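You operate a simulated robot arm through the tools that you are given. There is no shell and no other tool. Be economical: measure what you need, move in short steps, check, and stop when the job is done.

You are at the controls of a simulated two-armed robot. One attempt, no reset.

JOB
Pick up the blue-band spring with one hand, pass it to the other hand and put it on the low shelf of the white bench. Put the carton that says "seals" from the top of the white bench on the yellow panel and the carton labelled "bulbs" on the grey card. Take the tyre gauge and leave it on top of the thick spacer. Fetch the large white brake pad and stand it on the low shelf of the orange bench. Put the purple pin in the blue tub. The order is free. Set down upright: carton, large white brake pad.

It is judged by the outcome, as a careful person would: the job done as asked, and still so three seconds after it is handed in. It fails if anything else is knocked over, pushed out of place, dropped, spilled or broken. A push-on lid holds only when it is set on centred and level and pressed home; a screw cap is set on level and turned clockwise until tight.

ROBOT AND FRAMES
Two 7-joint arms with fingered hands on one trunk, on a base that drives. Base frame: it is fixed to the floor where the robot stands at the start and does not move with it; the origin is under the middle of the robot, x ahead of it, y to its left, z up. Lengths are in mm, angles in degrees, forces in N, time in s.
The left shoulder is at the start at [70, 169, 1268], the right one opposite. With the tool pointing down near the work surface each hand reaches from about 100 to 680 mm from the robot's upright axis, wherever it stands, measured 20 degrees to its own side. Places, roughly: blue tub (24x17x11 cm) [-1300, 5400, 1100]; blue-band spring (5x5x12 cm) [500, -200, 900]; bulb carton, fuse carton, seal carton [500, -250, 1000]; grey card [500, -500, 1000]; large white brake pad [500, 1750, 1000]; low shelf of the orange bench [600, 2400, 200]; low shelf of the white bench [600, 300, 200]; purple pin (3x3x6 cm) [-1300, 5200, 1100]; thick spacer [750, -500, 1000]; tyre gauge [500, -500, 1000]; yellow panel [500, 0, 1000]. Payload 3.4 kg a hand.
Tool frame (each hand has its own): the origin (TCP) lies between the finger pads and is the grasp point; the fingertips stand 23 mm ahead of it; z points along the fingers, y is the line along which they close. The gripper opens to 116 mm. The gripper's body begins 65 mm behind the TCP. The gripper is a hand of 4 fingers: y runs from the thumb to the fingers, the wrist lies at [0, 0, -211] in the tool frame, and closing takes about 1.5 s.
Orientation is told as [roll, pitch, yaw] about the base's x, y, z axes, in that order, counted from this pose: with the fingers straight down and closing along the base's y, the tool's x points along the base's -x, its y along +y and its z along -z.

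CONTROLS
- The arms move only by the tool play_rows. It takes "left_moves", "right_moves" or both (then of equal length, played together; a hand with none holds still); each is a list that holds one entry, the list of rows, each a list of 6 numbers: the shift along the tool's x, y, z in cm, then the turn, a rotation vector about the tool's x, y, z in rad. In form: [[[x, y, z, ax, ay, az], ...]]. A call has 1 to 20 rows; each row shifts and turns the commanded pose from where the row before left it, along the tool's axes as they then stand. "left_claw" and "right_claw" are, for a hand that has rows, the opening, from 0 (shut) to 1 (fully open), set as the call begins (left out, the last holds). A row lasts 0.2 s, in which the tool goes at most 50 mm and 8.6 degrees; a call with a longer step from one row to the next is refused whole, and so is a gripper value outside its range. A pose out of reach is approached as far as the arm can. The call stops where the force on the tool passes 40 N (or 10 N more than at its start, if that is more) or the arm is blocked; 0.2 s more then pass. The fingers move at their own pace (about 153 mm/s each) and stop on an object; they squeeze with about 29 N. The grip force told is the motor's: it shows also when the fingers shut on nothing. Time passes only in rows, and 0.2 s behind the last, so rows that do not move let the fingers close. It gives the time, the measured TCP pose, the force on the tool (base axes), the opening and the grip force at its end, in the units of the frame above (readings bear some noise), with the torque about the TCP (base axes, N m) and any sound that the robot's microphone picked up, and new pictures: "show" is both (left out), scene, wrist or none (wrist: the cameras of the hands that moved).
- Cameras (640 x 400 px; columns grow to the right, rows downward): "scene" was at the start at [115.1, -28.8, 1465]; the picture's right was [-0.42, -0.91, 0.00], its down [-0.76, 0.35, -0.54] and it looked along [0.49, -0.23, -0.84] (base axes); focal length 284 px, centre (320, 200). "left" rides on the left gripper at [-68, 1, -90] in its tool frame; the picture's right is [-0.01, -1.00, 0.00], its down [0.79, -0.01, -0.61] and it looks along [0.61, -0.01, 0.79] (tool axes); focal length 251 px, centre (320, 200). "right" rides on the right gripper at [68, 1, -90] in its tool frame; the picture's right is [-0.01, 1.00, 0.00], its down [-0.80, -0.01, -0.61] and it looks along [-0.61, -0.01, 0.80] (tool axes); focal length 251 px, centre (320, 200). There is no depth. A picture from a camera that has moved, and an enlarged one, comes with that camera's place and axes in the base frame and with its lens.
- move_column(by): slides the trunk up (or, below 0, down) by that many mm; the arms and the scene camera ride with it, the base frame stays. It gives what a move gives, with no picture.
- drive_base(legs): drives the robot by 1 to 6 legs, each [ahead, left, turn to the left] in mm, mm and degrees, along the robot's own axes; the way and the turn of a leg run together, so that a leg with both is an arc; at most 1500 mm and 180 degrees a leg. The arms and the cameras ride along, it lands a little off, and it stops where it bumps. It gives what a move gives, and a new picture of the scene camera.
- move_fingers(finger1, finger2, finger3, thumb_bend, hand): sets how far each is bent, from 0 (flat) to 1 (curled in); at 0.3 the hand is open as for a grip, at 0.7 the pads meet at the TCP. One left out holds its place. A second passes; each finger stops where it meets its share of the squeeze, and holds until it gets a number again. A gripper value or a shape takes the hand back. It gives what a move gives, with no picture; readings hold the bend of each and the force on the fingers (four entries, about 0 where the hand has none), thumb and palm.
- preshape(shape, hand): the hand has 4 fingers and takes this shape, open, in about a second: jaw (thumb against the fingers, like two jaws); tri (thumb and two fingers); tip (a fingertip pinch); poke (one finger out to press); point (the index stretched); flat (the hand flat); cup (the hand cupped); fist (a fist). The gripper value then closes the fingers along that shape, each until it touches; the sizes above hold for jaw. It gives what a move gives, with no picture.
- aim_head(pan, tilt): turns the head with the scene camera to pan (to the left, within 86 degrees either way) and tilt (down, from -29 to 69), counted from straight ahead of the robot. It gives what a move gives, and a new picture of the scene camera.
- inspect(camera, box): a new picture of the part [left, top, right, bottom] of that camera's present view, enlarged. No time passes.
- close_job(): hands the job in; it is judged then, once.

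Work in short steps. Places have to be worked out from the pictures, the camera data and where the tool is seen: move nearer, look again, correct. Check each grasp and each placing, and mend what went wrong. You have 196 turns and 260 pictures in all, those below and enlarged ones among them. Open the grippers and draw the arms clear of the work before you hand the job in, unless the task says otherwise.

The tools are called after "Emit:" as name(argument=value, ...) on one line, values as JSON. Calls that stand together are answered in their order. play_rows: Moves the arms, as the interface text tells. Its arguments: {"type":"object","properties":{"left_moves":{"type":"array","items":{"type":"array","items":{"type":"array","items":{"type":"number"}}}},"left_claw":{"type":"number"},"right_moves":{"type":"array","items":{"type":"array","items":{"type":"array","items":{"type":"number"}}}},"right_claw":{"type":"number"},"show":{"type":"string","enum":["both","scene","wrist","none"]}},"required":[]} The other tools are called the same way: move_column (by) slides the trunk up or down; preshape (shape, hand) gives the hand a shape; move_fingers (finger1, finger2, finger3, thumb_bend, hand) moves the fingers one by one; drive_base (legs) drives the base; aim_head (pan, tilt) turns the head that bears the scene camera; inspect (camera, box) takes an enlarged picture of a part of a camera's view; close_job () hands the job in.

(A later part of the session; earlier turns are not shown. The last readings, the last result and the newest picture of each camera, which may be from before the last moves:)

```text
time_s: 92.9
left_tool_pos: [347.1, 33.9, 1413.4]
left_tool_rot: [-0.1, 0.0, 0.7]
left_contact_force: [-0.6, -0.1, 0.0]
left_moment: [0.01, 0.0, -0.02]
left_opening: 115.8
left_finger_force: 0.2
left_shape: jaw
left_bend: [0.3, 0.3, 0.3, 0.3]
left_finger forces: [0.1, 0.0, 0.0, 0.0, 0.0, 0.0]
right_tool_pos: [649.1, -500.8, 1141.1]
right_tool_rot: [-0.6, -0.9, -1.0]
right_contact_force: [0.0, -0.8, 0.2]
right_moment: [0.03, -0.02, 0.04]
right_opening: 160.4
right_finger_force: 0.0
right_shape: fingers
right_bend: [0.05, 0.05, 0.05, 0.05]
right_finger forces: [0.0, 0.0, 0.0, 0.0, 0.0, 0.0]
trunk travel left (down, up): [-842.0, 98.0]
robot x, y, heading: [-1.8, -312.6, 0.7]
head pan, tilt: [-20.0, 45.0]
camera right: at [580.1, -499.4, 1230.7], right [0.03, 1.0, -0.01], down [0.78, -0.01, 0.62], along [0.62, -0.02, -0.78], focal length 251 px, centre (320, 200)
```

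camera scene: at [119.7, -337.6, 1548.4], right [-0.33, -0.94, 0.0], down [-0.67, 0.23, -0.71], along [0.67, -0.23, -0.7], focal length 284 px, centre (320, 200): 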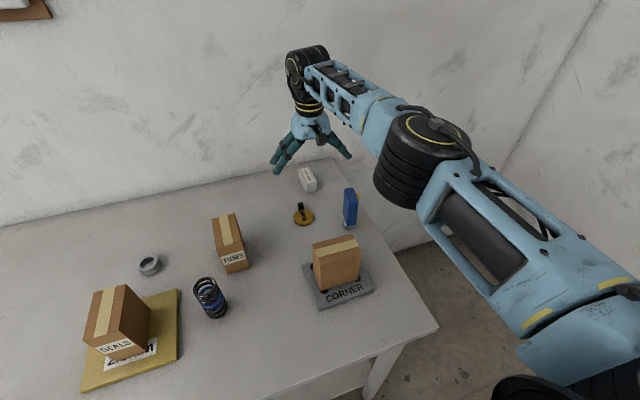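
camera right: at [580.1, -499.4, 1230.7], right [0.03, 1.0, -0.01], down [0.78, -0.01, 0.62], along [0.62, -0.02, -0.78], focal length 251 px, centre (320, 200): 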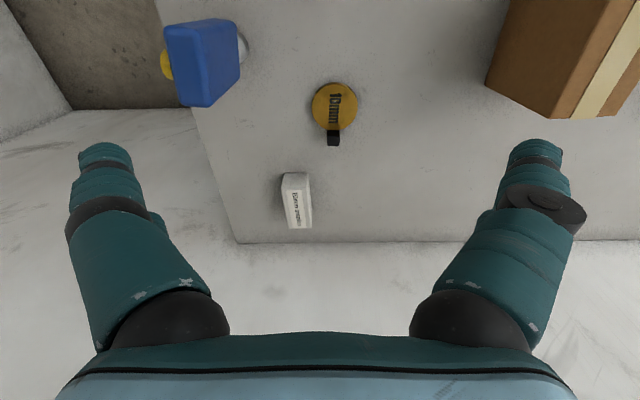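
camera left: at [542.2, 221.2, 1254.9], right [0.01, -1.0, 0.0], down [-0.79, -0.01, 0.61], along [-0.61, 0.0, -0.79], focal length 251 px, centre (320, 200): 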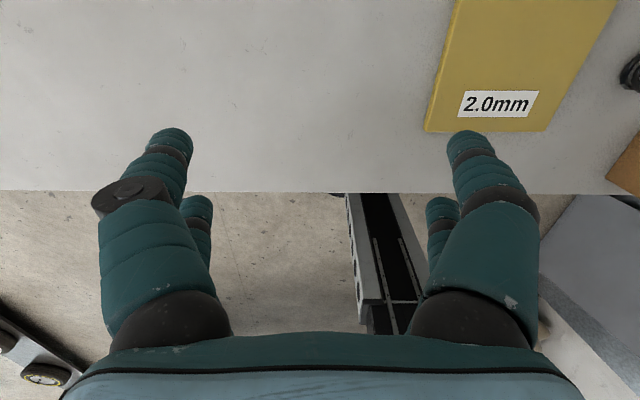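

Emit:
inspect(camera="right", box=[140, 10, 380, 160])

Emit:
inspect(camera="scene", box=[280, 170, 380, 240])

```text
2.67 times, centred on (260, 85) of right
camera zoom: at [580.1, -499.4, 1230.7], right [0.03, 1.0, -0.01], down [0.78, -0.01, 0.62], along [0.62, -0.02, -0.78], focal length 670 px, centre (480, 507)
```

zoom: 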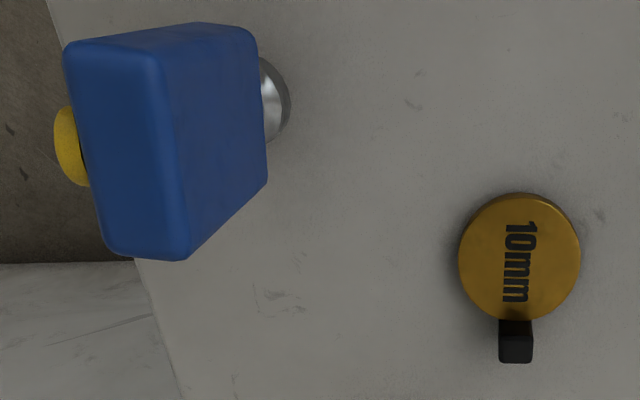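

```text
5.71 times, centred on (330, 205) of scene
camera zoom: at [125.1, -337.6, 1547.9], right [-0.33, -0.94, 0.0], down [-0.67, 0.23, -0.71], along [0.67, -0.23, -0.71], focal length 1622 px, centre (263, 171)
```

zoom: 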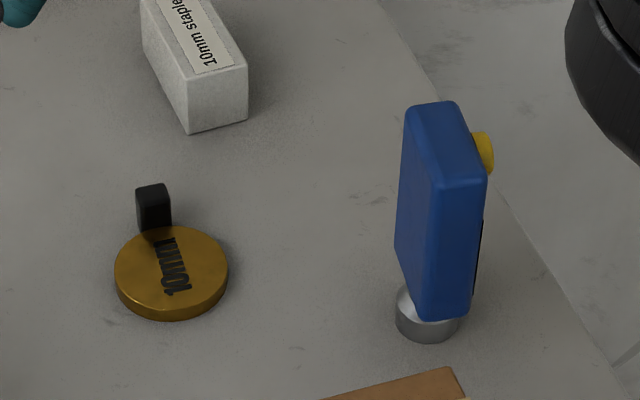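

The black block is just a tab behind the disc; the disc top is free. Gauge body: x 592–649, y −612…−586, yaw ≈ −8°, upright. I position the hand above it with a 30° forward tilt (needed to reach the disc later).

Emit:
play_rows(right_moves=[[[0.93, -3.27, 0, 0, 0, 0.04], [0.93, -3.27, 0, 0, 0, 0.04], [0.93, -3.2, 0, 0, 0, 0.04], [0, 0, 0, 0, -0.131, 0], [0, 0, 0, 0, -0.131, 0], [0, 0, 0, 0, -0.131, 0], [0, 0, 0, 0, -0.131, 0], [0, 0, 0, 0, 0, 0]]], right_claw=1, show="both")

```text
time_s: 94.7
left_tool_pos: [348.0, 35.6, 1414.0]
left_tool_rot: [-0.1, 0.0, 0.7]
left_contact_force: [0.0, 0.1, 1.1]
left_moment: [-0.02, 0.03, 0.0]
left_opening: 115.9
left_finger_force: 0.1
left_shape: jaw
left_bend: [0.3, 0.3, 0.3, 0.3]
left_finger forces: [0.1, 0.0, 0.1, 0.1, 0.0, 0.1]
right_tool_pos: [617.6, -595.5, 1141.7]
right_tool_rot: [-0.5, -31.3, -7.7]
right_contact_force: [-0.1, 0.0, 0.4]
right_moment: [0.03, -0.02, 0.0]
right_opening: 116.0
right_finger_force: 0.1
right_shape: jaw
right_bend: [0.3, 0.3, 0.3, 0.3]
right_finger forces: [0.0, 0.0, 0.1, 0.0, 0.1, 0.0]
trunk travel left (down, up): [-842.0, 98.0]
robot x, y, heading: [-5.8, -309.6, 0.4]
head pan, tilt: [-20.0, 45.0]
camera scene: at [124.7, -337.5, 1548.0], right [-0.33, -0.94, 0.0], down [-0.67, 0.23, -0.71], along [0.67, -0.23, -0.71], focal length 284 px, centre (320, 200)
camera right: at [513.4, -582.5, 1184.4], right [0.14, 0.99, 0.0], down [0.36, -0.05, 0.93], along [0.92, -0.13, -0.37], focal length 251 px, centre (320, 200)
```

scene: 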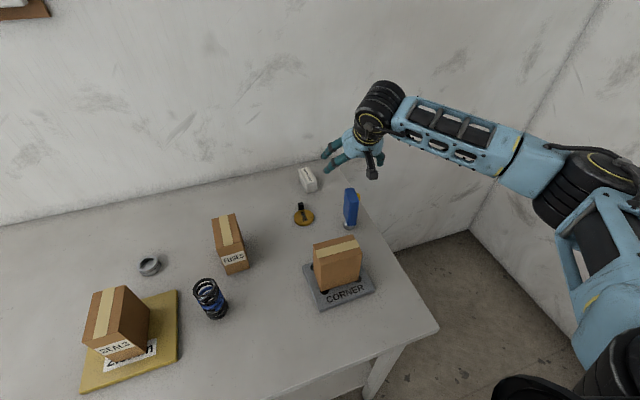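
right: 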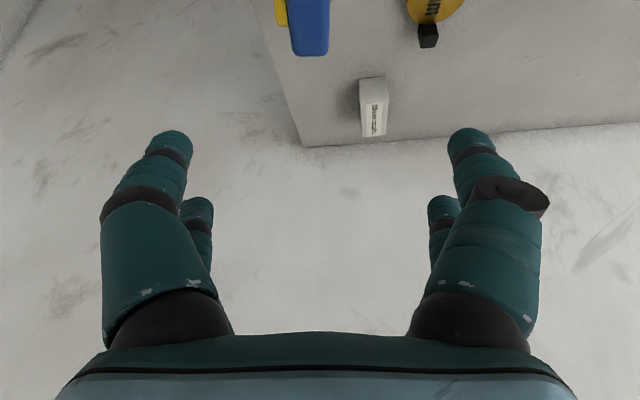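

Lower with the trunk 100 mm, shift 5 mm in −y, and check alignment.

Emit:
move_column(by=-90)

Emit:
play_rows(right_moves=[[[0, -0.5, 0, 0, 0, 0], [0, 0, 0, 0, 0, 0]]], show="wrist")

```text
time_s: 96.0
left_tool_pos: [345.3, 34.4, 1323.6]
left_tool_rot: [0.0, -0.2, 0.7]
left_contact_force: [0.5, -0.1, 0.9]
left_moment: [0.0, 0.01, -0.02]
left_opening: 115.8
left_finger_force: 0.2
left_shape: jaw
left_bend: [0.3, 0.3, 0.3, 0.3]
left_finger forces: [0.1, 0.1, 0.1, 0.0, 0.0, 0.0]
right_tool_pos: [617.2, -596.4, 1050.4]
right_tool_rot: [-0.5, -31.2, -7.5]
right_contact_force: [0.1, 0.6, 0.3]
right_moment: [-0.02, 0.01, 0.0]
right_opening: 116.2
right_finger_force: 0.1
right_shape: jaw
right_bend: [0.3, 0.3, 0.3, 0.3]
right_finger forces: [0.1, 0.1, 0.0, 0.0, 0.1, 0.0]
trunk travel left (down, up): [-752.0, 188.0]
robot x, y, heading: [-7.0, -313.1, 0.7]
head pan, tilt: [-20.0, 45.0]
```

```text
time_s: 96.6
left_tool_pos: [346.6, 34.5, 1324.2]
left_tool_rot: [0.0, 0.0, 0.8]
left_contact_force: [0.5, -0.2, -0.6]
left_moment: [0.01, 0.01, 0.0]
left_opening: 116.0
left_finger_force: 0.1
left_shape: jaw
left_bend: [0.3, 0.3, 0.3, 0.3]
left_finger forces: [0.0, 0.0, 0.1, 0.1, 0.0, 0.1]
right_tool_pos: [617.3, -601.1, 1051.9]
right_tool_rot: [-0.6, -31.1, -7.6]
right_contact_force: [0.7, 0.0, -0.5]
right_moment: [0.03, -0.03, 0.0]
right_opening: 115.7
right_finger_force: 0.1
right_shape: jaw
right_bend: [0.3, 0.3, 0.3, 0.3]
right_finger forces: [0.0, 0.0, 0.0, 0.1, 0.0, 0.0]
trunk travel left (down, up): [-752.0, 188.0]
robot x, y, heading: [-5.8, -311.9, 1.0]
head pan, tilt: [-20.0, 45.0]
camera right: at [512.2, -587.7, 1094.7], right [0.14, 0.99, 0.0], down [0.36, -0.05, 0.93], along [0.92, -0.14, -0.37], focal length 251 px, centre (320, 200)
```

right: 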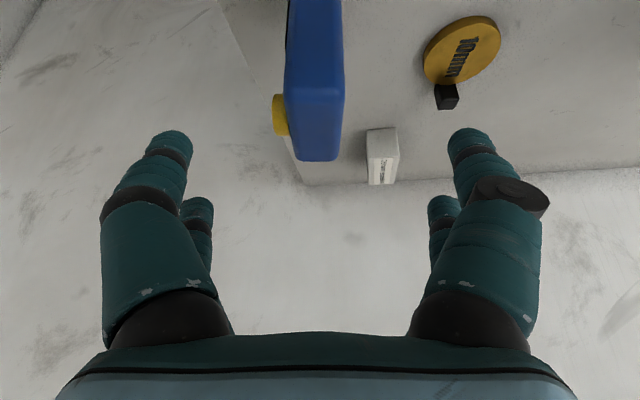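

Centred. Lower 80 mm more and close.

Emit:
move_column(by=-80)

Emit:
play_rows(right_moves=[[[0, 0, 0, 0, 0, 0]]], show="wrist")

```text
time_s: 97.7
left_tool_pos: [346.5, 33.4, 1244.0]
left_tool_rot: [0.1, 0.1, 0.7]
left_contact_force: [-0.1, -0.7, 0.4]
left_moment: [-0.04, -0.01, 0.03]
left_opening: 116.0
left_finger_force: 0.0
left_shape: jaw
left_bend: [0.3, 0.3, 0.3, 0.3]
left_finger forces: [0.1, 0.1, 0.0, 0.0, 0.0, 0.1]
right_tool_pos: [615.8, -602.7, 971.7]
right_tool_rot: [-0.5, -31.2, -7.4]
right_contact_force: [-0.4, -0.1, -0.6]
right_moment: [-0.02, 0.03, 0.01]
right_opening: 115.7
right_finger_force: 0.1
right_shape: jaw
right_bend: [0.3, 0.3, 0.3, 0.3]
right_finger forces: [0.0, 0.0, 0.0, 0.0, 0.0, 0.1]
trunk travel left (down, up): [-672.0, 268.0]
robot x, y, heading: [-2.7, -311.0, 0.8]
head pan, tilt: [-20.0, 45.0]
```

```text
time_s: 98.1
left_tool_pos: [347.2, 33.9, 1244.9]
left_tool_rot: [-0.1, -0.1, 0.7]
left_contact_force: [-0.4, -0.7, 0.2]
left_moment: [-0.03, -0.01, 0.02]
left_opening: 116.0
left_finger_force: 0.1
left_shape: jaw
left_bend: [0.3, 0.3, 0.3, 0.3]
left_finger forces: [0.1, 0.0, 0.0, 0.1, 0.1, 0.1]
right_tool_pos: [616.5, -600.7, 970.7]
right_tool_rot: [-0.5, -31.1, -7.4]
right_contact_force: [0.2, -0.3, -0.1]
right_moment: [0.0, -0.01, -0.01]
right_opening: 115.8
right_finger_force: 0.0
right_shape: jaw
right_bend: [0.3, 0.3, 0.3, 0.3]
right_finger forces: [0.1, 0.0, 0.0, 0.0, 0.1, 0.0]
trunk travel left (down, up): [-672.0, 268.0]
robot x, y, heading: [-3.2, -311.2, 0.8]
head pan, tilt: [-20.0, 45.0]
camera right: at [512.4, -587.7, 1014.7], right [0.14, 0.99, 0.0], down [0.36, -0.05, 0.93], along [0.92, -0.14, -0.37], focal length 251 px, centre (320, 200)
```

right: 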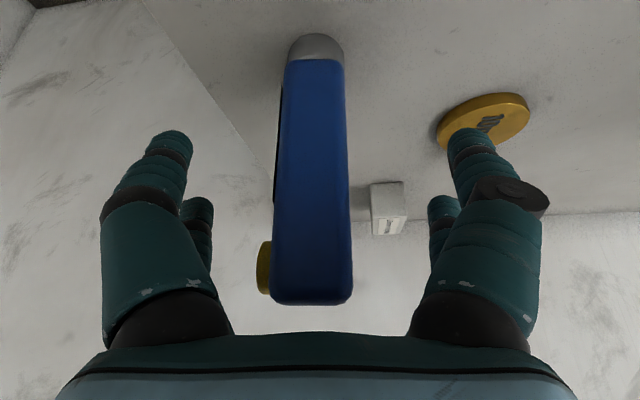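

Close on the body.

Emit:
play_rows(right_moves=[[[0, -0.3, 0, 0, 0, 0], [0, 0, 0, 0, 0, 0], [0, 0, 0, 0, 0, 0], [0, 0, 0, 0, 0, 0], [0, 0, 0, 0, 0, 0], [0, 0, 0, 0, 0, 0], [0, 0, 0, 0, 0, 0], [0, 0, 0, 0, 0, 0], [0, 0, 0, 0, 0, 0]]], right_claw=0, show="wrist")

```text
time_s: 100.1
left_tool_pos: [346.8, 34.1, 1243.7]
left_tool_rot: [0.0, 0.0, 0.7]
left_contact_force: [-1.2, -0.3, 0.8]
left_moment: [0.0, 0.03, -0.02]
left_opening: 116.2
left_finger_force: 0.1
left_shape: jaw
left_bend: [0.3, 0.3, 0.3, 0.3]
left_finger forces: [0.1, 0.1, 0.0, 0.0, 0.0, 0.1]
right_tool_pos: [616.4, -604.7, 971.4]
right_tool_rot: [-0.5, -31.1, -7.5]
right_contact_force: [0.2, 0.0, 0.2]
right_moment: [-0.01, 0.02, 0.02]
right_opening: 21.7
right_finger_force: 29.0
right_shape: jaw
right_bend: [0.73, 0.73, 0.73, 0.76]
right_finger forces: [26.3, 26.3, 26.2, 0.1, 26.2, 0.0]
trunk travel left (down, up): [-672.0, 268.0]
robot x, y, heading: [-2.5, -313.4, 0.6]
head pan, tilt: [-20.0, 45.0]
camera right: at [512.1, -590.6, 1014.4], right [0.14, 0.99, 0.0], down [0.36, -0.05, 0.93], along [0.92, -0.14, -0.37], focal length 251 px, centre (320, 200)
```

right: 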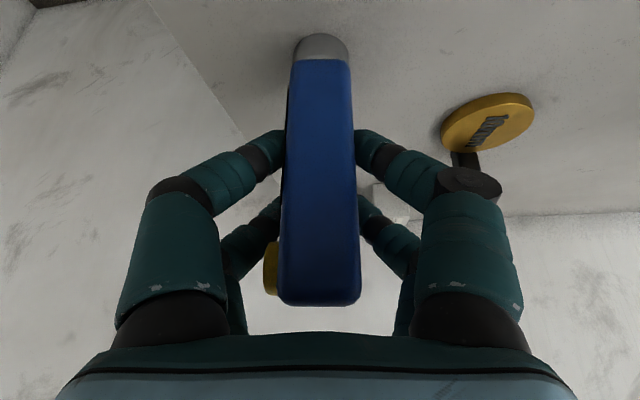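

Gripped (21.7 mm). Lift 60 mm with the trunk and move over the disc at ≈(690,−483).

Emit:
move_column(by=60)

Emit:
play_rows(right_moves=[[[-1.17, 3.2, 0.71, 0, 0, 0], [-1.17, 3.2, 0.71, 0, 0, 0], [-1.17, 3.2, 0.71, 0, 0, 0], [-1.17, 3.2, 0.71, 0, 0, 0], [0, 0, 0, 0, 0, 0]]], show="both")

Emit:
inspect(camera="scene", box=[240, 140, 400, 240])

```text
time_s: 101.1
left_tool_pos: [346.8, 34.9, 1303.5]
left_tool_rot: [0.0, 0.0, 0.6]
left_contact_force: [-0.3, 0.0, 0.3]
left_moment: [0.0, -0.01, -0.02]
left_opening: 115.9
left_finger_force: 0.0
left_shape: jaw
left_bend: [0.3, 0.3, 0.3, 0.3]
left_finger forces: [0.0, 0.0, 0.0, 0.0, 0.1, 0.1]
right_tool_pos: [615.6, -604.6, 1031.0]
right_tool_rot: [-0.6, -31.1, -7.6]
right_contact_force: [-0.3, -0.2, -0.6]
right_moment: [0.0, -0.03, -0.06]
right_opening: 21.8
right_finger_force: 28.5
right_shape: jaw
right_bend: [0.73, 0.73, 0.73, 0.76]
right_finger forces: [26.3, 26.3, 26.3, 0.0, 26.3, 0.1]
trunk travel left (down, up): [-732.0, 208.0]
robot x, y, heading: [-6.9, -311.6, 0.9]
head pan, tilt: [-20.0, 45.0]
```

```text
time_s: 102.3
left_tool_pos: [347.3, 33.3, 1304.2]
left_tool_rot: [0.1, 0.0, 0.7]
left_contact_force: [-0.4, -0.3, 0.2]
left_moment: [0.02, -0.01, 0.01]
left_opening: 115.8
left_finger_force: 0.1
left_shape: jaw
left_bend: [0.3, 0.3, 0.3, 0.3]
left_finger forces: [0.0, 0.0, 0.0, 0.1, 0.0, 0.0]
right_tool_pos: [687.7, -485.7, 1028.3]
right_tool_rot: [-0.6, -31.2, -7.5]
right_contact_force: [0.2, 0.3, -0.8]
right_moment: [0.02, 0.0, 0.01]
right_opening: 21.8
right_finger_force: 28.7
right_shape: jaw
right_bend: [0.73, 0.73, 0.73, 0.76]
right_finger forces: [26.4, 26.4, 26.5, 0.0, 26.4, 0.0]
trunk travel left (down, up): [-732.0, 208.0]
robot x, y, heading: [0.0, -313.4, 0.7]
head pan, tilt: [-20.0, 45.0]
camera scene: at [124.3, -338.5, 1438.0], right [-0.33, -0.94, 0.0], down [-0.67, 0.23, -0.71], along [0.67, -0.23, -0.71], focal length 284 px, centre (320, 200)
camera right: at [584.0, -471.2, 1074.0], right [0.14, 0.99, 0.0], down [0.36, -0.05, 0.93], along [0.92, -0.14, -0.37], focal length 251 px, centre (320, 200)
```

scene: 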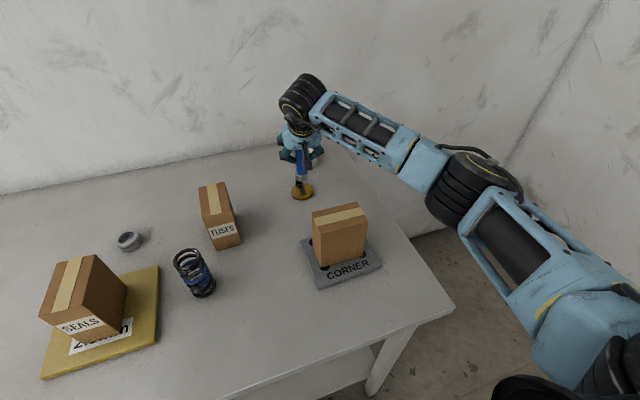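
right: 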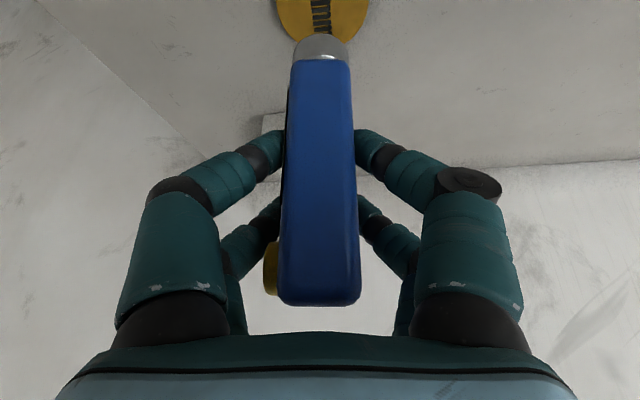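

```text
4.00 times, centred on (320, 190) of scene
camera zoom: at [124.3, -338.5, 1438.0], right [-0.33, -0.94, 0.0], down [-0.67, 0.23, -0.71], along [0.67, -0.23, -0.71], focal length 1136 px, centre (320, 240)
```

zoom: 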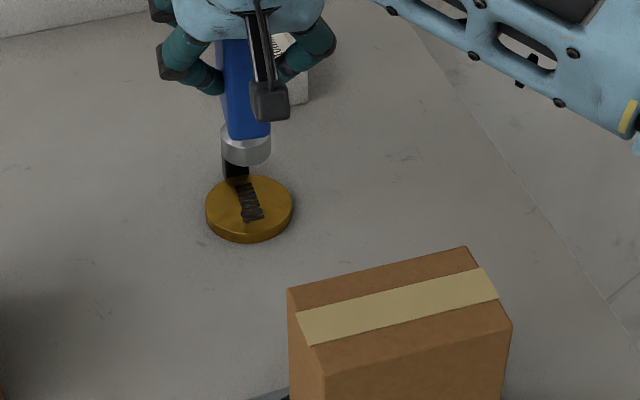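

Head and disc centres coincide (≈690,−480). Lower with the trunk.

Emit:
move_column(by=-40)

Emit:
inspect(camera="scene", box=[240, 120, 400, 220])

```text
time_s: 103.2
left_tool_pos: [346.4, 35.9, 1263.4]
left_tool_rot: [-0.1, 0.0, 0.7]
left_contact_force: [0.2, 0.3, 0.1]
left_moment: [-0.02, 0.0, -0.01]
left_opening: 116.1
left_finger_force: 0.0
left_shape: jaw
left_bend: [0.3, 0.3, 0.3, 0.3]
left_finger forces: [0.1, 0.1, 0.1, 0.0, 0.0, 0.1]
right_tool_pos: [687.7, -483.6, 990.7]
right_tool_rot: [-0.5, -31.2, -7.5]
right_contact_force: [0.2, -0.1, -1.6]
right_moment: [-0.02, -0.03, -0.03]
right_opening: 21.8
right_finger_force: 28.8
right_shape: jaw
right_bend: [0.73, 0.73, 0.73, 0.76]
right_finger forces: [26.4, 26.4, 26.4, 0.0, 26.4, 0.1]
trunk travel left (down, up): [-692.0, 248.0]
robot x, y, heading: [-1.9, -310.1, 0.8]
head pan, tilt: [-20.0, 45.0]
```

```text
4.00 times, centred on (320, 170) of scene
camera zoom: at [124.3, -337.6, 1398.0], right [-0.33, -0.94, 0.0], down [-0.67, 0.23, -0.71], along [0.67, -0.23, -0.71], focal length 1136 px, centre (320, 320)
```

zoom: 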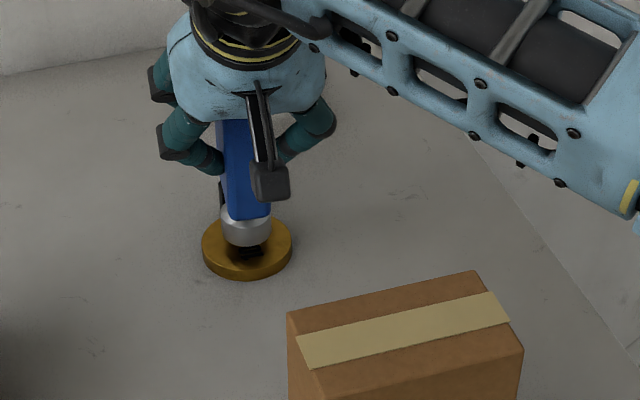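

Nearly down; small steps to contact.

Emit:
play_rows(right_moves=[[[0.2, 0, 0.34, 0, 0, 0], [0.15, 0, 0.26, 0, 0, 0], [0, 0, 0, 0, 0, 0]]], show="none")

Emit:
play_rows(right_moves=[[[0.1, 0, 0.17, 0, 0, 0], [0, 0, 0, 0, 0, 0]]], show="none")

```text
time_s: 104.0
left_tool_pos: [346.4, 33.2, 1263.7]
left_tool_rot: [-0.1, 0.0, 0.6]
left_contact_force: [-0.5, 0.0, -0.4]
left_moment: [-0.02, 0.0, 0.0]
left_opening: 115.7
left_finger_force: 0.0
left_shape: jaw
left_bend: [0.3, 0.3, 0.3, 0.3]
left_finger forces: [0.0, 0.0, 0.0, 0.1, 0.0, 0.0]
right_tool_pos: [687.8, -484.0, 982.9]
right_tool_rot: [-0.6, -31.1, -7.6]
right_contact_force: [1.1, 1.0, -0.7]
right_moment: [-0.01, 0.02, -0.01]
right_opening: 21.7
right_finger_force: 29.2
right_shape: jaw
right_bend: [0.73, 0.73, 0.73, 0.76]
right_finger forces: [26.4, 26.4, 26.3, 0.0, 26.4, 0.0]
trunk travel left (down, up): [-692.0, 248.0]
robot x, y, heading: [-4.1, -311.9, 0.6]
head pan, tilt: [-20.0, 45.0]
```

```text
time_s: 104.6
left_tool_pos: [347.6, 34.1, 1264.2]
left_tool_rot: [0.0, -0.1, 0.8]
left_contact_force: [1.2, -0.3, -0.1]
left_moment: [-0.02, -0.01, -0.01]
left_opening: 115.6
left_finger_force: 0.1
left_shape: jaw
left_bend: [0.3, 0.3, 0.3, 0.3]
left_finger forces: [0.1, 0.1, 0.1, 0.0, 0.1, 0.0]
right_tool_pos: [687.6, -484.6, 981.5]
right_tool_rot: [-0.6, -31.1, -7.4]
right_contact_force: [0.5, 0.4, -1.4]
right_moment: [0.02, -0.01, -0.01]
right_opening: 21.9
right_finger_force: 28.8
right_shape: jaw
right_bend: [0.73, 0.73, 0.73, 0.76]
right_finger forces: [26.4, 26.4, 26.4, 0.0, 26.4, 0.1]
trunk travel left (down, up): [-692.0, 248.0]
robot x, y, heading: [-3.1, -312.4, 0.7]
head pan, tilt: [-20.0, 45.0]
```

Emit:
play_rows(right_moves=[[[0.1, 0, 0.17, 0, 0, 0], [0, 0, 0, 0, 0, 0]]], show="none")

Emit:
play_rows(right_moves=[[[0.1, 0, 0.17, 0, 0, 0], [0, 0, 0, 0, 0, 0]]], show="none")

```text
time_s: 105.2
left_tool_pos: [346.3, 32.0, 1265.0]
left_tool_rot: [-0.1, -0.1, 0.7]
left_contact_force: [-0.5, -0.2, 0.7]
left_moment: [0.0, -0.01, -0.01]
left_opening: 115.5
left_finger_force: 0.0
left_shape: jaw
left_bend: [0.3, 0.3, 0.3, 0.3]
left_finger forces: [0.0, 0.0, 0.1, 0.0, 0.0, 0.0]
right_tool_pos: [687.5, -484.3, 981.5]
right_tool_rot: [-0.5, -31.3, -7.5]
right_contact_force: [1.8, -0.4, 4.6]
right_moment: [-0.02, -0.03, 0.0]
right_opening: 21.8
right_finger_force: 28.9
right_shape: jaw
right_bend: [0.73, 0.73, 0.73, 0.76]
right_finger forces: [26.6, 26.6, 26.6, 0.1, 26.9, 0.1]
trunk travel left (down, up): [-692.0, 248.0]
robot x, y, heading: [-6.4, -316.3, 0.5]
head pan, tilt: [-20.0, 45.0]
```

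```text
time_s: 105.8
left_tool_pos: [344.5, 34.7, 1263.2]
left_tool_rot: [-0.1, -0.1, 0.7]
left_contact_force: [-0.4, 1.0, 0.1]
left_moment: [-0.01, -0.03, -0.04]
left_opening: 116.0
left_finger_force: 0.0
left_shape: jaw
left_bend: [0.3, 0.3, 0.3, 0.3]
left_finger forces: [0.0, 0.0, 0.1, 0.0, 0.0, 0.0]
right_tool_pos: [687.4, -484.0, 980.1]
right_tool_rot: [-0.5, -31.5, -7.6]
right_contact_force: [3.4, -0.9, 14.8]
right_moment: [-0.03, -0.09, -0.03]
right_opening: 22.1
right_finger_force: 29.4
right_shape: jaw
right_bend: [0.73, 0.73, 0.73, 0.76]
right_finger forces: [27.4, 27.4, 27.5, 0.0, 28.0, 0.0]
trunk travel left (down, up): [-692.0, 248.0]
robot x, y, heading: [-5.6, -315.3, 0.9]
head pan, tilt: [-20.0, 45.0]
```

Contact. Relieve slightly, then open.

Emit:
play_rows(right_moves=[[[-0.07, 0, -0.12, 0, 0, 0], [0, 0, 0, 0, 0, 0]]], show="none")

Emit:
play_rows(right_moves=[[[0, 0, 0, 0, 0, 0], [0, 0, 0, 0, 0, 0], [0, 0, 0, 0, 0, 0], [0, 0, 0, 0, 0, 0], [0, 0, 0, 0, 0, 0], [0, 0, 0, 0, 0, 0]]], right_claw=1, show="wrist")

```text
time_s: 106.4
left_tool_pos: [344.6, 35.1, 1263.8]
left_tool_rot: [-0.1, -0.1, 0.7]
left_contact_force: [0.4, 0.1, 0.7]
left_moment: [0.03, 0.01, 0.01]
left_opening: 115.7
left_finger_force: 0.1
left_shape: jaw
left_bend: [0.3, 0.3, 0.3, 0.3]
left_finger forces: [0.0, 0.0, 0.0, 0.1, 0.0, 0.1]
right_tool_pos: [686.8, -484.1, 980.3]
right_tool_rot: [-0.5, -31.3, -7.5]
right_contact_force: [2.4, -0.4, 14.0]
right_moment: [-0.02, -0.12, -0.06]
right_opening: 21.9
right_finger_force: 29.5
right_shape: jaw
right_bend: [0.73, 0.73, 0.73, 0.76]
right_finger forces: [27.6, 27.6, 27.7, 0.1, 27.9, 0.1]
trunk travel left (down, up): [-692.0, 248.0]
robot x, y, heading: [-4.2, -309.4, 0.6]
head pan, tilt: [-20.0, 45.0]
```

```text
time_s: 107.8
left_tool_pos: [346.1, 34.3, 1263.1]
left_tool_rot: [-0.1, 0.0, 0.7]
left_contact_force: [-0.2, 0.2, -0.4]
left_moment: [0.02, -0.02, -0.02]
left_opening: 115.8
left_finger_force: 0.1
left_shape: jaw
left_bend: [0.3, 0.3, 0.3, 0.3]
left_finger forces: [0.1, 0.0, 0.1, 0.0, 0.0, 0.0]
right_tool_pos: [687.1, -484.2, 978.6]
right_tool_rot: [-0.6, -31.2, -7.6]
right_contact_force: [0.5, 0.5, -0.4]
right_moment: [0.02, -0.05, -0.04]
right_opening: 115.7
right_finger_force: 0.0
right_shape: jaw
right_bend: [0.3, 0.3, 0.3, 0.3]
right_finger forces: [0.0, 0.0, 0.0, 0.0, 0.0, 0.0]
trunk travel left (down, up): [-692.0, 248.0]
robot x, y, heading: [-2.6, -309.7, 0.6]
head pan, tilt: [-20.0, 45.0]
camera right: at [583.7, -470.0, 1022.2], right [0.14, 0.99, 0.0], down [0.36, -0.05, 0.93], along [0.92, -0.14, -0.37], focal length 251 px, centre (320, 200)
```

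right: 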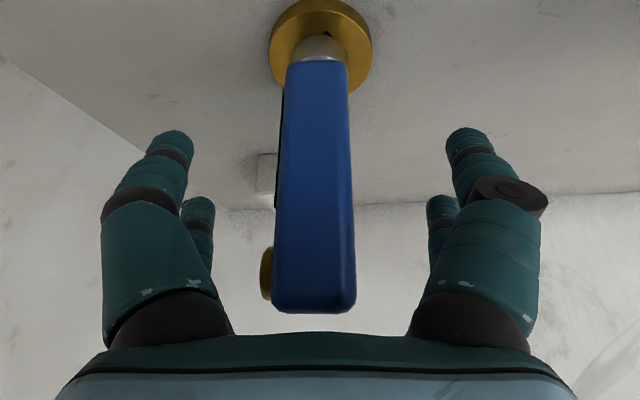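

Standing on the disc, free. Raise with the trunk by 150.

Emit:
move_column(by=150)

Emit:
inspect(camera="scene", box=[180, 140, 420, 300])

```text
time_s: 109.5
left_tool_pos: [346.0, 35.1, 1414.3]
left_tool_rot: [0.0, 0.1, 0.7]
left_contact_force: [-0.3, -0.1, 0.3]
left_moment: [-0.03, -0.01, -0.01]
left_opening: 116.0
left_finger_force: 0.0
left_shape: jaw
left_bend: [0.3, 0.3, 0.3, 0.3]
left_finger forces: [0.0, 0.0, 0.0, 0.1, 0.0, 0.0]
right_tool_pos: [687.3, -483.4, 1129.6]
right_tool_rot: [-0.6, -31.1, -7.4]
right_contact_force: [0.1, 0.2, 0.2]
right_moment: [0.0, 0.02, 0.02]
right_opening: 116.1
right_finger_force: 0.1
right_shape: jaw
right_bend: [0.3, 0.3, 0.3, 0.3]
right_finger forces: [0.0, 0.0, 0.0, 0.1, 0.0, 0.0]
trunk travel left (down, up): [-842.0, 98.0]
robot x, y, heading: [-5.7, -310.1, 0.9]
head pan, tilt: [-20.0, 45.0]
```

```text
2.50 times, centred on (300, 220) of scene
camera zoom: at [124.5, -337.5, 1547.9], right [-0.33, -0.94, 0.0], down [-0.67, 0.23, -0.71], along [0.67, -0.23, -0.71], focal length 710 px, centre (370, 150)
```

zoom: 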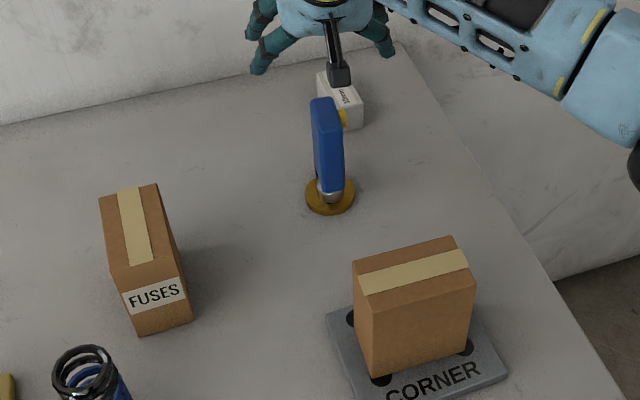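

Gauge stands on the spacer. Next the spring: I'll grip it low from the front with the right hand (pitch −60°) so the left hand can take its top. Drive back and left.

Emit:
drive_base(legs=[[-260, 0, 0], [0, 250, 0]])

Emit:
aim_head(pan=-15, tilt=45)

```text
time_s: 112.8
left_tool_pos: [85.9, 277.9, 1414.6]
left_tool_rot: [0.1, -0.1, 0.6]
left_contact_force: [-0.4, -0.8, 0.7]
left_moment: [0.0, -0.01, 0.0]
left_opening: 115.7
left_finger_force: 0.1
left_shape: jaw
left_bend: [0.3, 0.3, 0.3, 0.3]
left_finger forces: [0.1, 0.0, 0.0, 0.0, 0.1, 0.0]
right_tool_pos: [424.6, -240.4, 1129.3]
right_tool_rot: [-0.4, -31.1, -7.8]
right_contact_force: [0.3, 0.1, 0.3]
right_moment: [0.04, -0.04, -0.01]
right_opening: 115.7
right_finger_force: 0.0
right_shape: jaw
right_bend: [0.3, 0.3, 0.3, 0.3]
right_finger forces: [0.1, 0.1, 0.0, 0.1, 0.1, 0.0]
trunk travel left (down, up): [-842.0, 98.0]
robot x, y, heading: [-264.9, -63.8, 0.5]
head pan, tilt: [-20.0, 45.0]
camera scene: at [-138.0, -93.8, 1548.0], right [-0.33, -0.94, 0.0], down [-0.67, 0.24, -0.71], along [0.67, -0.23, -0.71], focal length 284 px, centre (320, 200)
```

scene: 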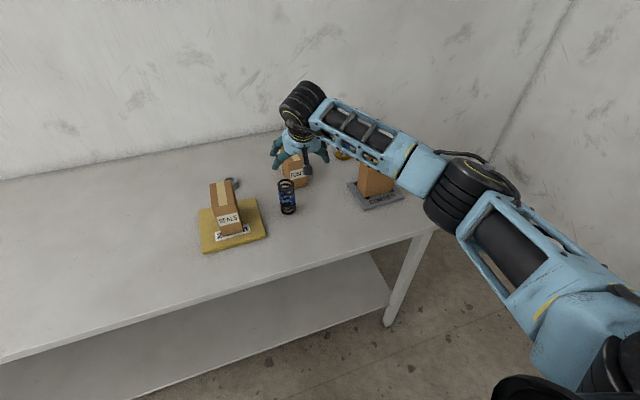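

```text
time_s: 113.5
left_tool_pos: [85.5, 279.5, 1413.8]
left_tool_rot: [0.0, -0.3, 0.6]
left_contact_force: [-0.3, -0.9, -0.5]
left_moment: [-0.01, 0.0, -0.01]
left_opening: 115.7
left_finger_force: 0.1
left_shape: jaw
left_bend: [0.3, 0.3, 0.3, 0.3]
left_finger forces: [0.0, 0.0, 0.0, 0.0, 0.0, 0.1]
right_tool_pos: [425.5, -239.9, 1129.1]
right_tool_rot: [-0.5, -31.1, -7.7]
right_contact_force: [0.1, 0.2, 0.3]
right_moment: [0.03, 0.01, -0.02]
right_opening: 115.8
right_finger_force: 0.0
right_shape: jaw
right_bend: [0.3, 0.3, 0.3, 0.3]
right_finger forces: [0.2, 0.0, 0.0, 0.0, 0.0, 0.0]
trunk travel left (down, up): [-842.0, 98.0]
robot x, y, heading: [-265.1, -64.0, 0.4]
head pan, tilt: [-15.0, 45.0]
camera scene: at [-135.8, -84.6, 1548.0], right [-0.25, -0.97, 0.0], down [-0.68, 0.18, -0.71], along [0.68, -0.18, -0.71], focal length 284 px, centre (320, 200)
```

scene: 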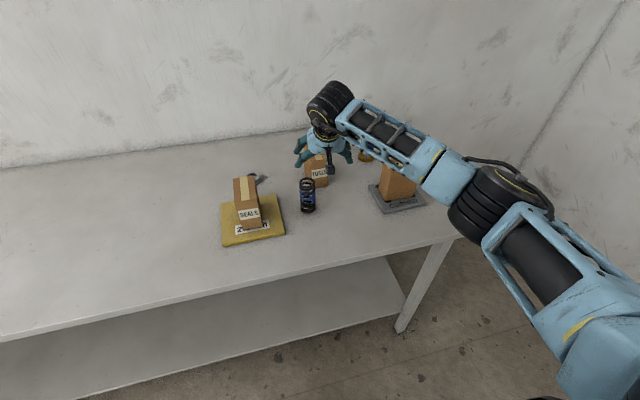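

Emit:
inspect(camera="scene", box=[270, 150, 350, 230])

```text
5.00 times, centred on (310, 190) of scene
camera zoom: at [-135.8, -84.6, 1548.0], right [-0.25, -0.97, 0.0], down [-0.68, 0.18, -0.71], along [0.68, -0.18, -0.71], focal length 1420 px, centre (370, 250)
```

zoom: 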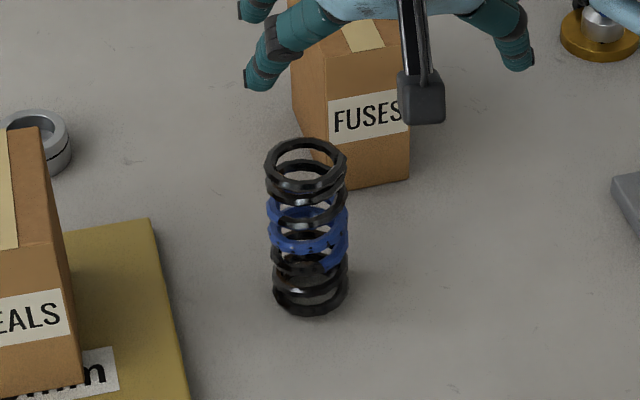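

Spring axis at (472,−206), top z≈998. Bring the right hand in front of it with pitch −60°, still high.

Emit:
play_rows(right_moves=[[[3.8, 1.1, -2.3, 0, 0, 0], [3.8, 1.1, -2.3, 0, 0, 0], [0, 0, 0, -0.069, 0, -0.115], [0, 0, 0, 0, -0.126, 0], [0, 0, 0, 0, -0.126, 0], [0, 0, 0, 0, -0.126, 0], [0, 0, 0, 0, -0.126, 0], [0, 0, 0, 0, 0, 0]]], show="scene")

```text
time_s: 115.2
left_tool_pos: [85.3, 281.4, 1413.4]
left_tool_rot: [0.0, -0.1, 0.5]
left_contact_force: [0.4, -0.1, -0.2]
left_moment: [0.01, 0.01, -0.03]
left_opening: 115.9
left_finger_force: 0.1
left_shape: jaw
left_bend: [0.3, 0.3, 0.3, 0.3]
left_finger forces: [0.0, 0.1, 0.0, 0.0, 0.0, 0.1]
right_tool_pos: [340.3, -203.9, 1130.7]
right_tool_rot: [-1.0, -59.1, 0.8]
right_contact_force: [0.3, 0.2, -1.1]
right_moment: [0.0, -0.02, 0.02]
right_opening: 115.8
right_finger_force: 0.0
right_shape: jaw
right_bend: [0.3, 0.3, 0.3, 0.3]
right_finger forces: [0.0, 0.1, 0.1, 0.1, 0.0, 0.1]
right hand out of reach, approached as far as the arm can: row 7
trunk travel left (down, up): [-842.0, 98.0]
robot x, y, heading: [-265.4, -64.8, 0.5]
head pan, tilt: [-15.0, 45.0]
camera scene: at [-135.9, -83.7, 1548.0], right [-0.25, -0.97, 0.0], down [-0.68, 0.18, -0.71], along [0.68, -0.18, -0.71], focal length 284 px, centre (320, 200)
```

scene: 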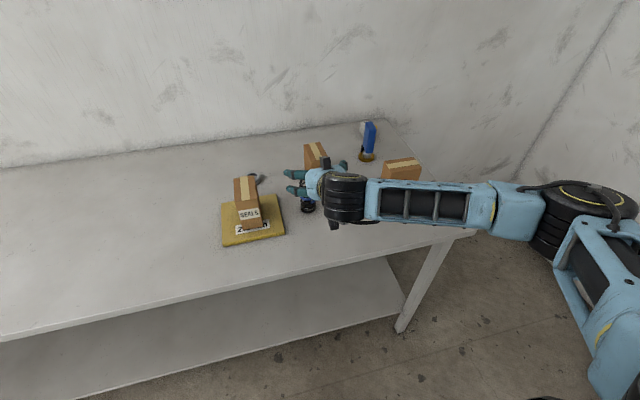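

It's at the wrist limit; raise the hand 60 mm relative to the shoulder, then lower the trunk accordingly to z≈924.

Emit:
play_rows(right_moves=[[[-2.6, 0, -1.5, 0, 0, 0], [-2.6, 0, -1.5, 0, 0, 0], [0, 0, 0, 0, -0.02, 0], [0, 0, 0, 0, 0, 0]]], show="none")

Emit:
move_column(by=-200)

```text
time_s: 116.2
left_tool_pos: [85.1, 279.8, 1413.3]
left_tool_rot: [0.0, 0.0, 0.6]
left_contact_force: [-0.8, 0.6, -0.1]
left_moment: [0.0, 0.02, -0.02]
left_opening: 115.7
left_finger_force: 0.0
left_shape: jaw
left_bend: [0.3, 0.3, 0.3, 0.3]
left_finger forces: [0.0, 0.0, 0.1, 0.0, 0.0, 0.0]
right_tool_pos: [341.0, -200.9, 1191.2]
right_tool_rot: [-1.0, -61.2, 0.5]
right_contact_force: [-0.5, 0.2, 0.4]
right_moment: [0.0, 0.0, 0.03]
right_opening: 115.9
right_finger_force: 0.0
right_shape: jaw
right_bend: [0.3, 0.3, 0.3, 0.3]
right_finger forces: [0.0, 0.0, 0.0, 0.0, 0.0, 0.0]
trunk travel left (down, up): [-842.0, 98.0]
robot x, y, heading: [-266.3, -65.5, 0.8]
head pan, tilt: [-15.0, 45.0]
```

```text
time_s: 118.4
left_tool_pos: [84.9, 280.1, 1214.3]
left_tool_rot: [-0.1, 0.0, 0.6]
left_contact_force: [-0.1, -0.1, 0.7]
left_moment: [0.0, 0.0, -0.01]
left_opening: 115.9
left_finger_force: 0.1
left_shape: jaw
left_bend: [0.3, 0.3, 0.3, 0.3]
left_finger forces: [0.0, 0.0, 0.0, 0.1, 0.0, 0.0]
right_tool_pos: [341.6, -200.8, 991.1]
right_tool_rot: [-1.1, -61.0, 0.7]
right_contact_force: [-0.1, -0.6, 1.1]
right_moment: [-0.05, -0.01, 0.0]
right_opening: 115.7
right_finger_force: 0.0
right_shape: jaw
right_bend: [0.3, 0.3, 0.3, 0.3]
right_finger forces: [0.1, 0.1, 0.0, 0.0, 0.1, 0.0]
trunk travel left (down, up): [-642.0, 298.0]
robot x, y, heading: [-266.4, -63.8, 0.7]
head pan, tilt: [-15.0, 45.0]
```

Emit:
move_column(by=-65)

Emit:
play_rows(right_moves=[[[0, -0.4, 0, 0, 0, 0], [-2.2, 0, 3.9, 0, 0, 0], [0, 0, 0, 0, 0, 0]]], show="both")

```text
time_s: 119.5
left_tool_pos: [84.6, 281.0, 1150.0]
left_tool_rot: [0.0, -0.1, 0.6]
left_contact_force: [0.3, 0.0, -0.4]
left_moment: [0.01, -0.03, 0.02]
left_opening: 115.8
left_finger_force: 0.1
left_shape: jaw
left_bend: [0.3, 0.3, 0.3, 0.3]
left_finger forces: [0.0, 0.1, 0.0, 0.1, 0.0, 0.1]
right_tool_pos: [341.3, -202.0, 927.7]
right_tool_rot: [-1.1, -61.1, 0.6]
right_contact_force: [-0.6, -0.4, 0.2]
right_moment: [0.0, 0.01, -0.03]
right_opening: 116.0
right_finger_force: 0.0
right_shape: jaw
right_bend: [0.3, 0.3, 0.3, 0.3]
right_finger forces: [0.0, 0.1, 0.1, 0.0, 0.0, 0.0]
trunk travel left (down, up): [-577.0, 363.0]
robot x, y, heading: [-267.3, -64.4, 0.6]
head pan, tilt: [-15.0, 45.0]
```

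```text
time_s: 120.3
left_tool_pos: [84.6, 280.0, 1149.8]
left_tool_rot: [0.0, 0.0, 0.4]
left_contact_force: [0.6, 0.3, -0.1]
left_moment: [0.01, -0.02, 0.04]
left_opening: 116.0
left_finger_force: 0.1
left_shape: jaw
left_bend: [0.3, 0.3, 0.3, 0.3]
left_finger forces: [0.0, 0.0, 0.0, 0.0, 0.0, 0.0]
right_tool_pos: [383.9, -205.6, 926.9]
right_tool_rot: [-1.0, -61.2, 0.6]
right_contact_force: [-0.7, 0.0, -0.2]
right_moment: [0.01, 0.01, 0.01]
right_opening: 115.9
right_finger_force: 0.2
right_shape: jaw
right_bend: [0.3, 0.3, 0.3, 0.3]
right_finger forces: [0.1, 0.1, 0.0, 0.0, 0.0, 0.0]
trunk travel left (down, up): [-577.0, 363.0]
robot x, y, heading: [-264.0, -63.2, 0.7]
head pan, tilt: [-15.0, 45.0]
camera scene: at [-136.7, -84.3, 1283.1], right [-0.25, -0.97, 0.0], down [-0.68, 0.18, -0.71], along [0.69, -0.18, -0.71], focal length 284 px, centre (320, 200)
camera right: at [272.8, -206.5, 912.6], right [0.01, 1.0, 0.0], down [-0.15, 0.0, 0.99], along [0.99, -0.01, 0.15], focal length 251 px, centre (320, 200)
```

scene: 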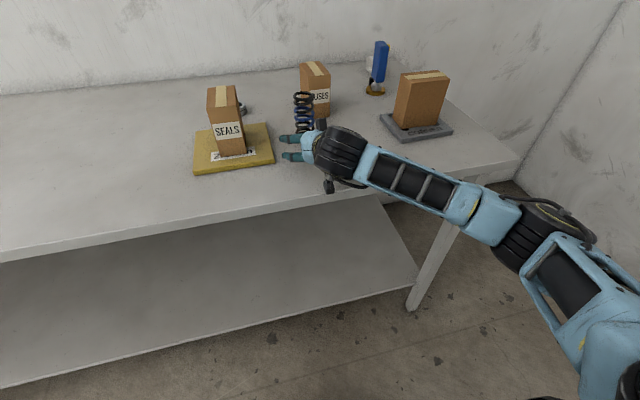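
right: 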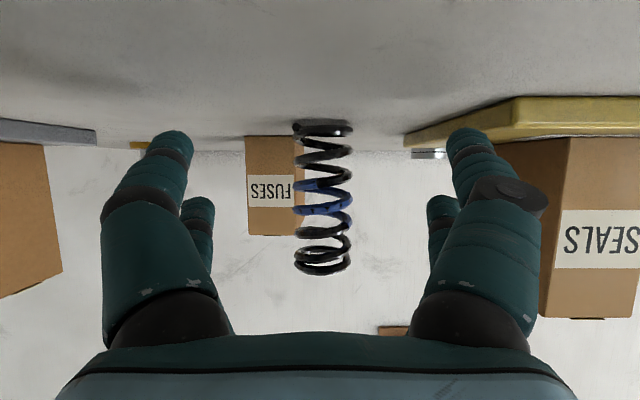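

Aligned on the spring. Advance 83 mm and close.

Emit:
play_rows(right_moves=[[[-2.0, 0.05, 3.64, 0, 0, 0], [-2.0, 0.05, 3.64, 0, 0, 0], [0, 0, 0, 0, 0, 0]]], show="wrist")

```text
time_s: 121.1
left_tool_pos: [84.3, 280.1, 1148.7]
left_tool_rot: [0.0, -0.1, 0.5]
left_contact_force: [0.1, -0.2, -0.5]
left_moment: [-0.02, -0.04, 0.0]
left_opening: 115.8
left_finger_force: 0.1
left_shape: jaw
left_bend: [0.3, 0.3, 0.3, 0.3]
left_finger forces: [0.0, 0.1, 0.0, 0.0, 0.0, 0.1]
right_tool_pos: [467.5, -206.5, 927.5]
right_tool_rot: [-1.0, -61.1, 0.6]
right_contact_force: [0.4, -0.3, -1.0]
right_moment: [-0.01, -0.01, -0.03]
right_opening: 116.0
right_finger_force: 0.0
right_shape: jaw
right_bend: [0.3, 0.3, 0.3, 0.3]
right_finger forces: [0.0, 0.1, 0.0, 0.1, 0.0, 0.1]
trunk travel left (down, up): [-577.0, 363.0]
robot x, y, heading: [-267.3, -64.8, 0.5]
head pan, tilt: [-15.0, 45.0]
camera right: at [357.1, -206.7, 912.6], right [0.01, 1.0, 0.0], down [-0.15, 0.0, 0.99], along [0.99, -0.01, 0.15], focal length 251 px, centre (320, 200)
```

right: 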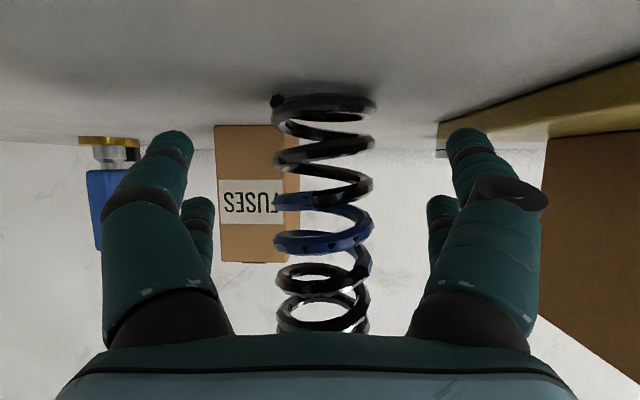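

Emit:
play_rows(right_moves=[[[0, 0.1, 0, 0, 0, 0], [0, 0, 0, 0, 0, 0], [0, 0, 0, 0, 0, 0], [0, 0, 0, 0, 0, 0], [0, 0, 0, 0, 0, 0], [0, 0, 0, 0, 0, 0], [0, 0, 0, 0, 0, 0], [0, 0, 0, 0, 0, 0]]], right_claw=0, show="wrist")

```text
time_s: 122.9
left_tool_pos: [83.8, 280.6, 1147.8]
left_tool_rot: [0.0, 0.0, 0.7]
left_contact_force: [-0.5, 0.3, -0.6]
left_moment: [-0.01, 0.0, -0.02]
left_opening: 116.0
left_finger_force: 0.0
left_shape: jaw
left_bend: [0.3, 0.3, 0.3, 0.3]
left_finger forces: [0.0, 0.0, 0.0, 0.0, 0.1, 0.1]
right_tool_pos: [470.0, -204.2, 928.7]
right_tool_rot: [-1.0, -61.1, 0.6]
right_contact_force: [-0.4, -0.2, 1.2]
right_moment: [0.01, 0.07, -0.01]
right_opening: 40.0
right_finger_force: 28.8
right_shape: jaw
right_bend: [0.73, 0.73, 0.73, 0.78]
right_finger forces: [26.6, 25.9, 25.7, 0.0, 26.2, 0.0]
trunk travel left (down, up): [-577.0, 363.0]
robot x, y, heading: [-263.1, -65.2, 0.6]
head pan, tilt: [-15.0, 45.0]
camera right: at [357.5, -205.0, 912.1], right [0.01, 1.0, 0.0], down [-0.15, 0.0, 0.99], along [0.99, -0.01, 0.15], focal length 251 px, centre (320, 200)
```

right: 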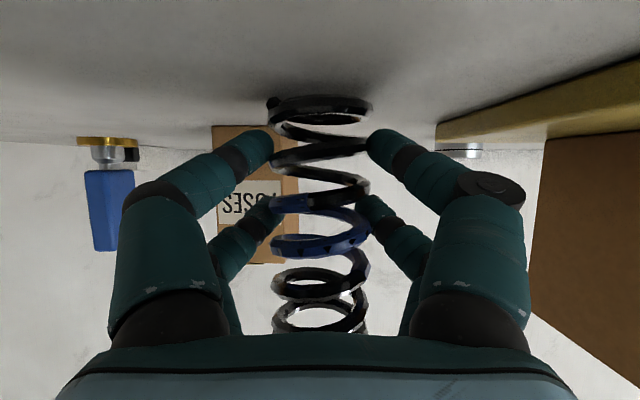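

Spring gripped. Lift 200 mm with the trunk and bring it toward the middle.

Emit:
move_column(by=200)

Emit:
play_rows(right_moves=[[[2.05, 1.37, -3.73, 0, 0, 0], [2.05, 1.37, -3.73, 0, 0, 0], [2.05, 1.37, -3.73, 0, 0, 0], [2.05, 1.37, -3.73, 0, 0, 0], [0, 0, 0, 0, 0, 0]]], show="both")

```text
time_s: 125.0
left_tool_pos: [86.2, 280.0, 1348.6]
left_tool_rot: [0.0, 0.0, 0.7]
left_contact_force: [0.9, 0.0, -0.1]
left_moment: [0.02, 0.03, 0.02]
left_opening: 116.1
left_finger_force: 0.0
left_shape: jaw
left_bend: [0.3, 0.3, 0.3, 0.3]
left_finger forces: [0.0, 0.1, 0.1, 0.0, 0.0, 0.0]
right_tool_pos: [469.8, -203.9, 1125.4]
right_tool_rot: [-1.0, -61.1, 0.6]
right_contact_force: [0.7, 0.3, -2.4]
right_moment: [-0.02, 0.0, -0.01]
right_opening: 39.9
right_finger_force: 29.1
right_shape: jaw
right_bend: [0.73, 0.73, 0.74, 0.78]
right_finger forces: [26.3, 25.5, 25.4, 0.1, 25.7, 0.0]
trunk travel left (down, up): [-777.0, 163.0]
robot x, y, heading: [-266.2, -61.1, 0.6]
head pan, tilt: [-15.0, 45.0]
```

```text
time_s: 126.2
left_tool_pos: [87.5, 280.6, 1349.3]
left_tool_rot: [0.0, 0.0, 0.5]
left_contact_force: [-0.1, -0.5, 0.4]
left_moment: [0.01, 0.0, -0.01]
left_opening: 115.9
left_finger_force: 0.0
left_shape: jaw
left_bend: [0.3, 0.3, 0.3, 0.3]
left_finger forces: [0.1, 0.1, 0.1, 0.0, 0.1, 0.0]
right_tool_pos: [296.9, -146.7, 1126.6]
right_tool_rot: [-1.0, -61.1, 0.6]
right_contact_force: [0.0, -0.4, -3.0]
right_moment: [0.0, 0.02, 0.02]
right_opening: 39.8
right_finger_force: 28.3
right_shape: jaw
right_bend: [0.73, 0.74, 0.74, 0.78]
right_finger forces: [26.3, 25.9, 25.5, 0.0, 25.5, 0.0]
trunk travel left (down, up): [-777.0, 163.0]
robot x, y, heading: [-263.8, -66.8, 0.5]
head pan, tilt: [-15.0, 45.0]
camera scene: at [-134.9, -84.2, 1482.9], right [-0.25, -0.97, 0.0], down [-0.69, 0.18, -0.71], along [0.68, -0.18, -0.71], focal length 284 px, centre (320, 200)
camera right: at [186.0, -148.1, 1111.9], right [0.01, 1.0, 0.0], down [-0.15, 0.0, 0.99], along [0.99, -0.01, 0.15], focal length 251 px, centre (320, 200)
```

scene: 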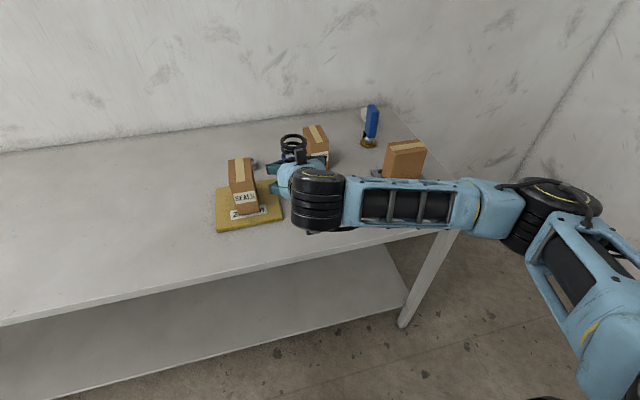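
right: 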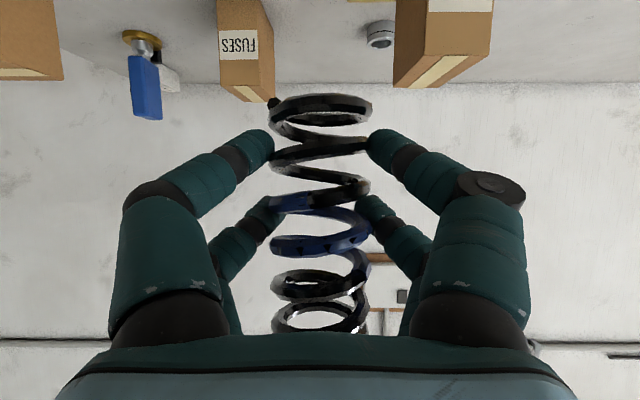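

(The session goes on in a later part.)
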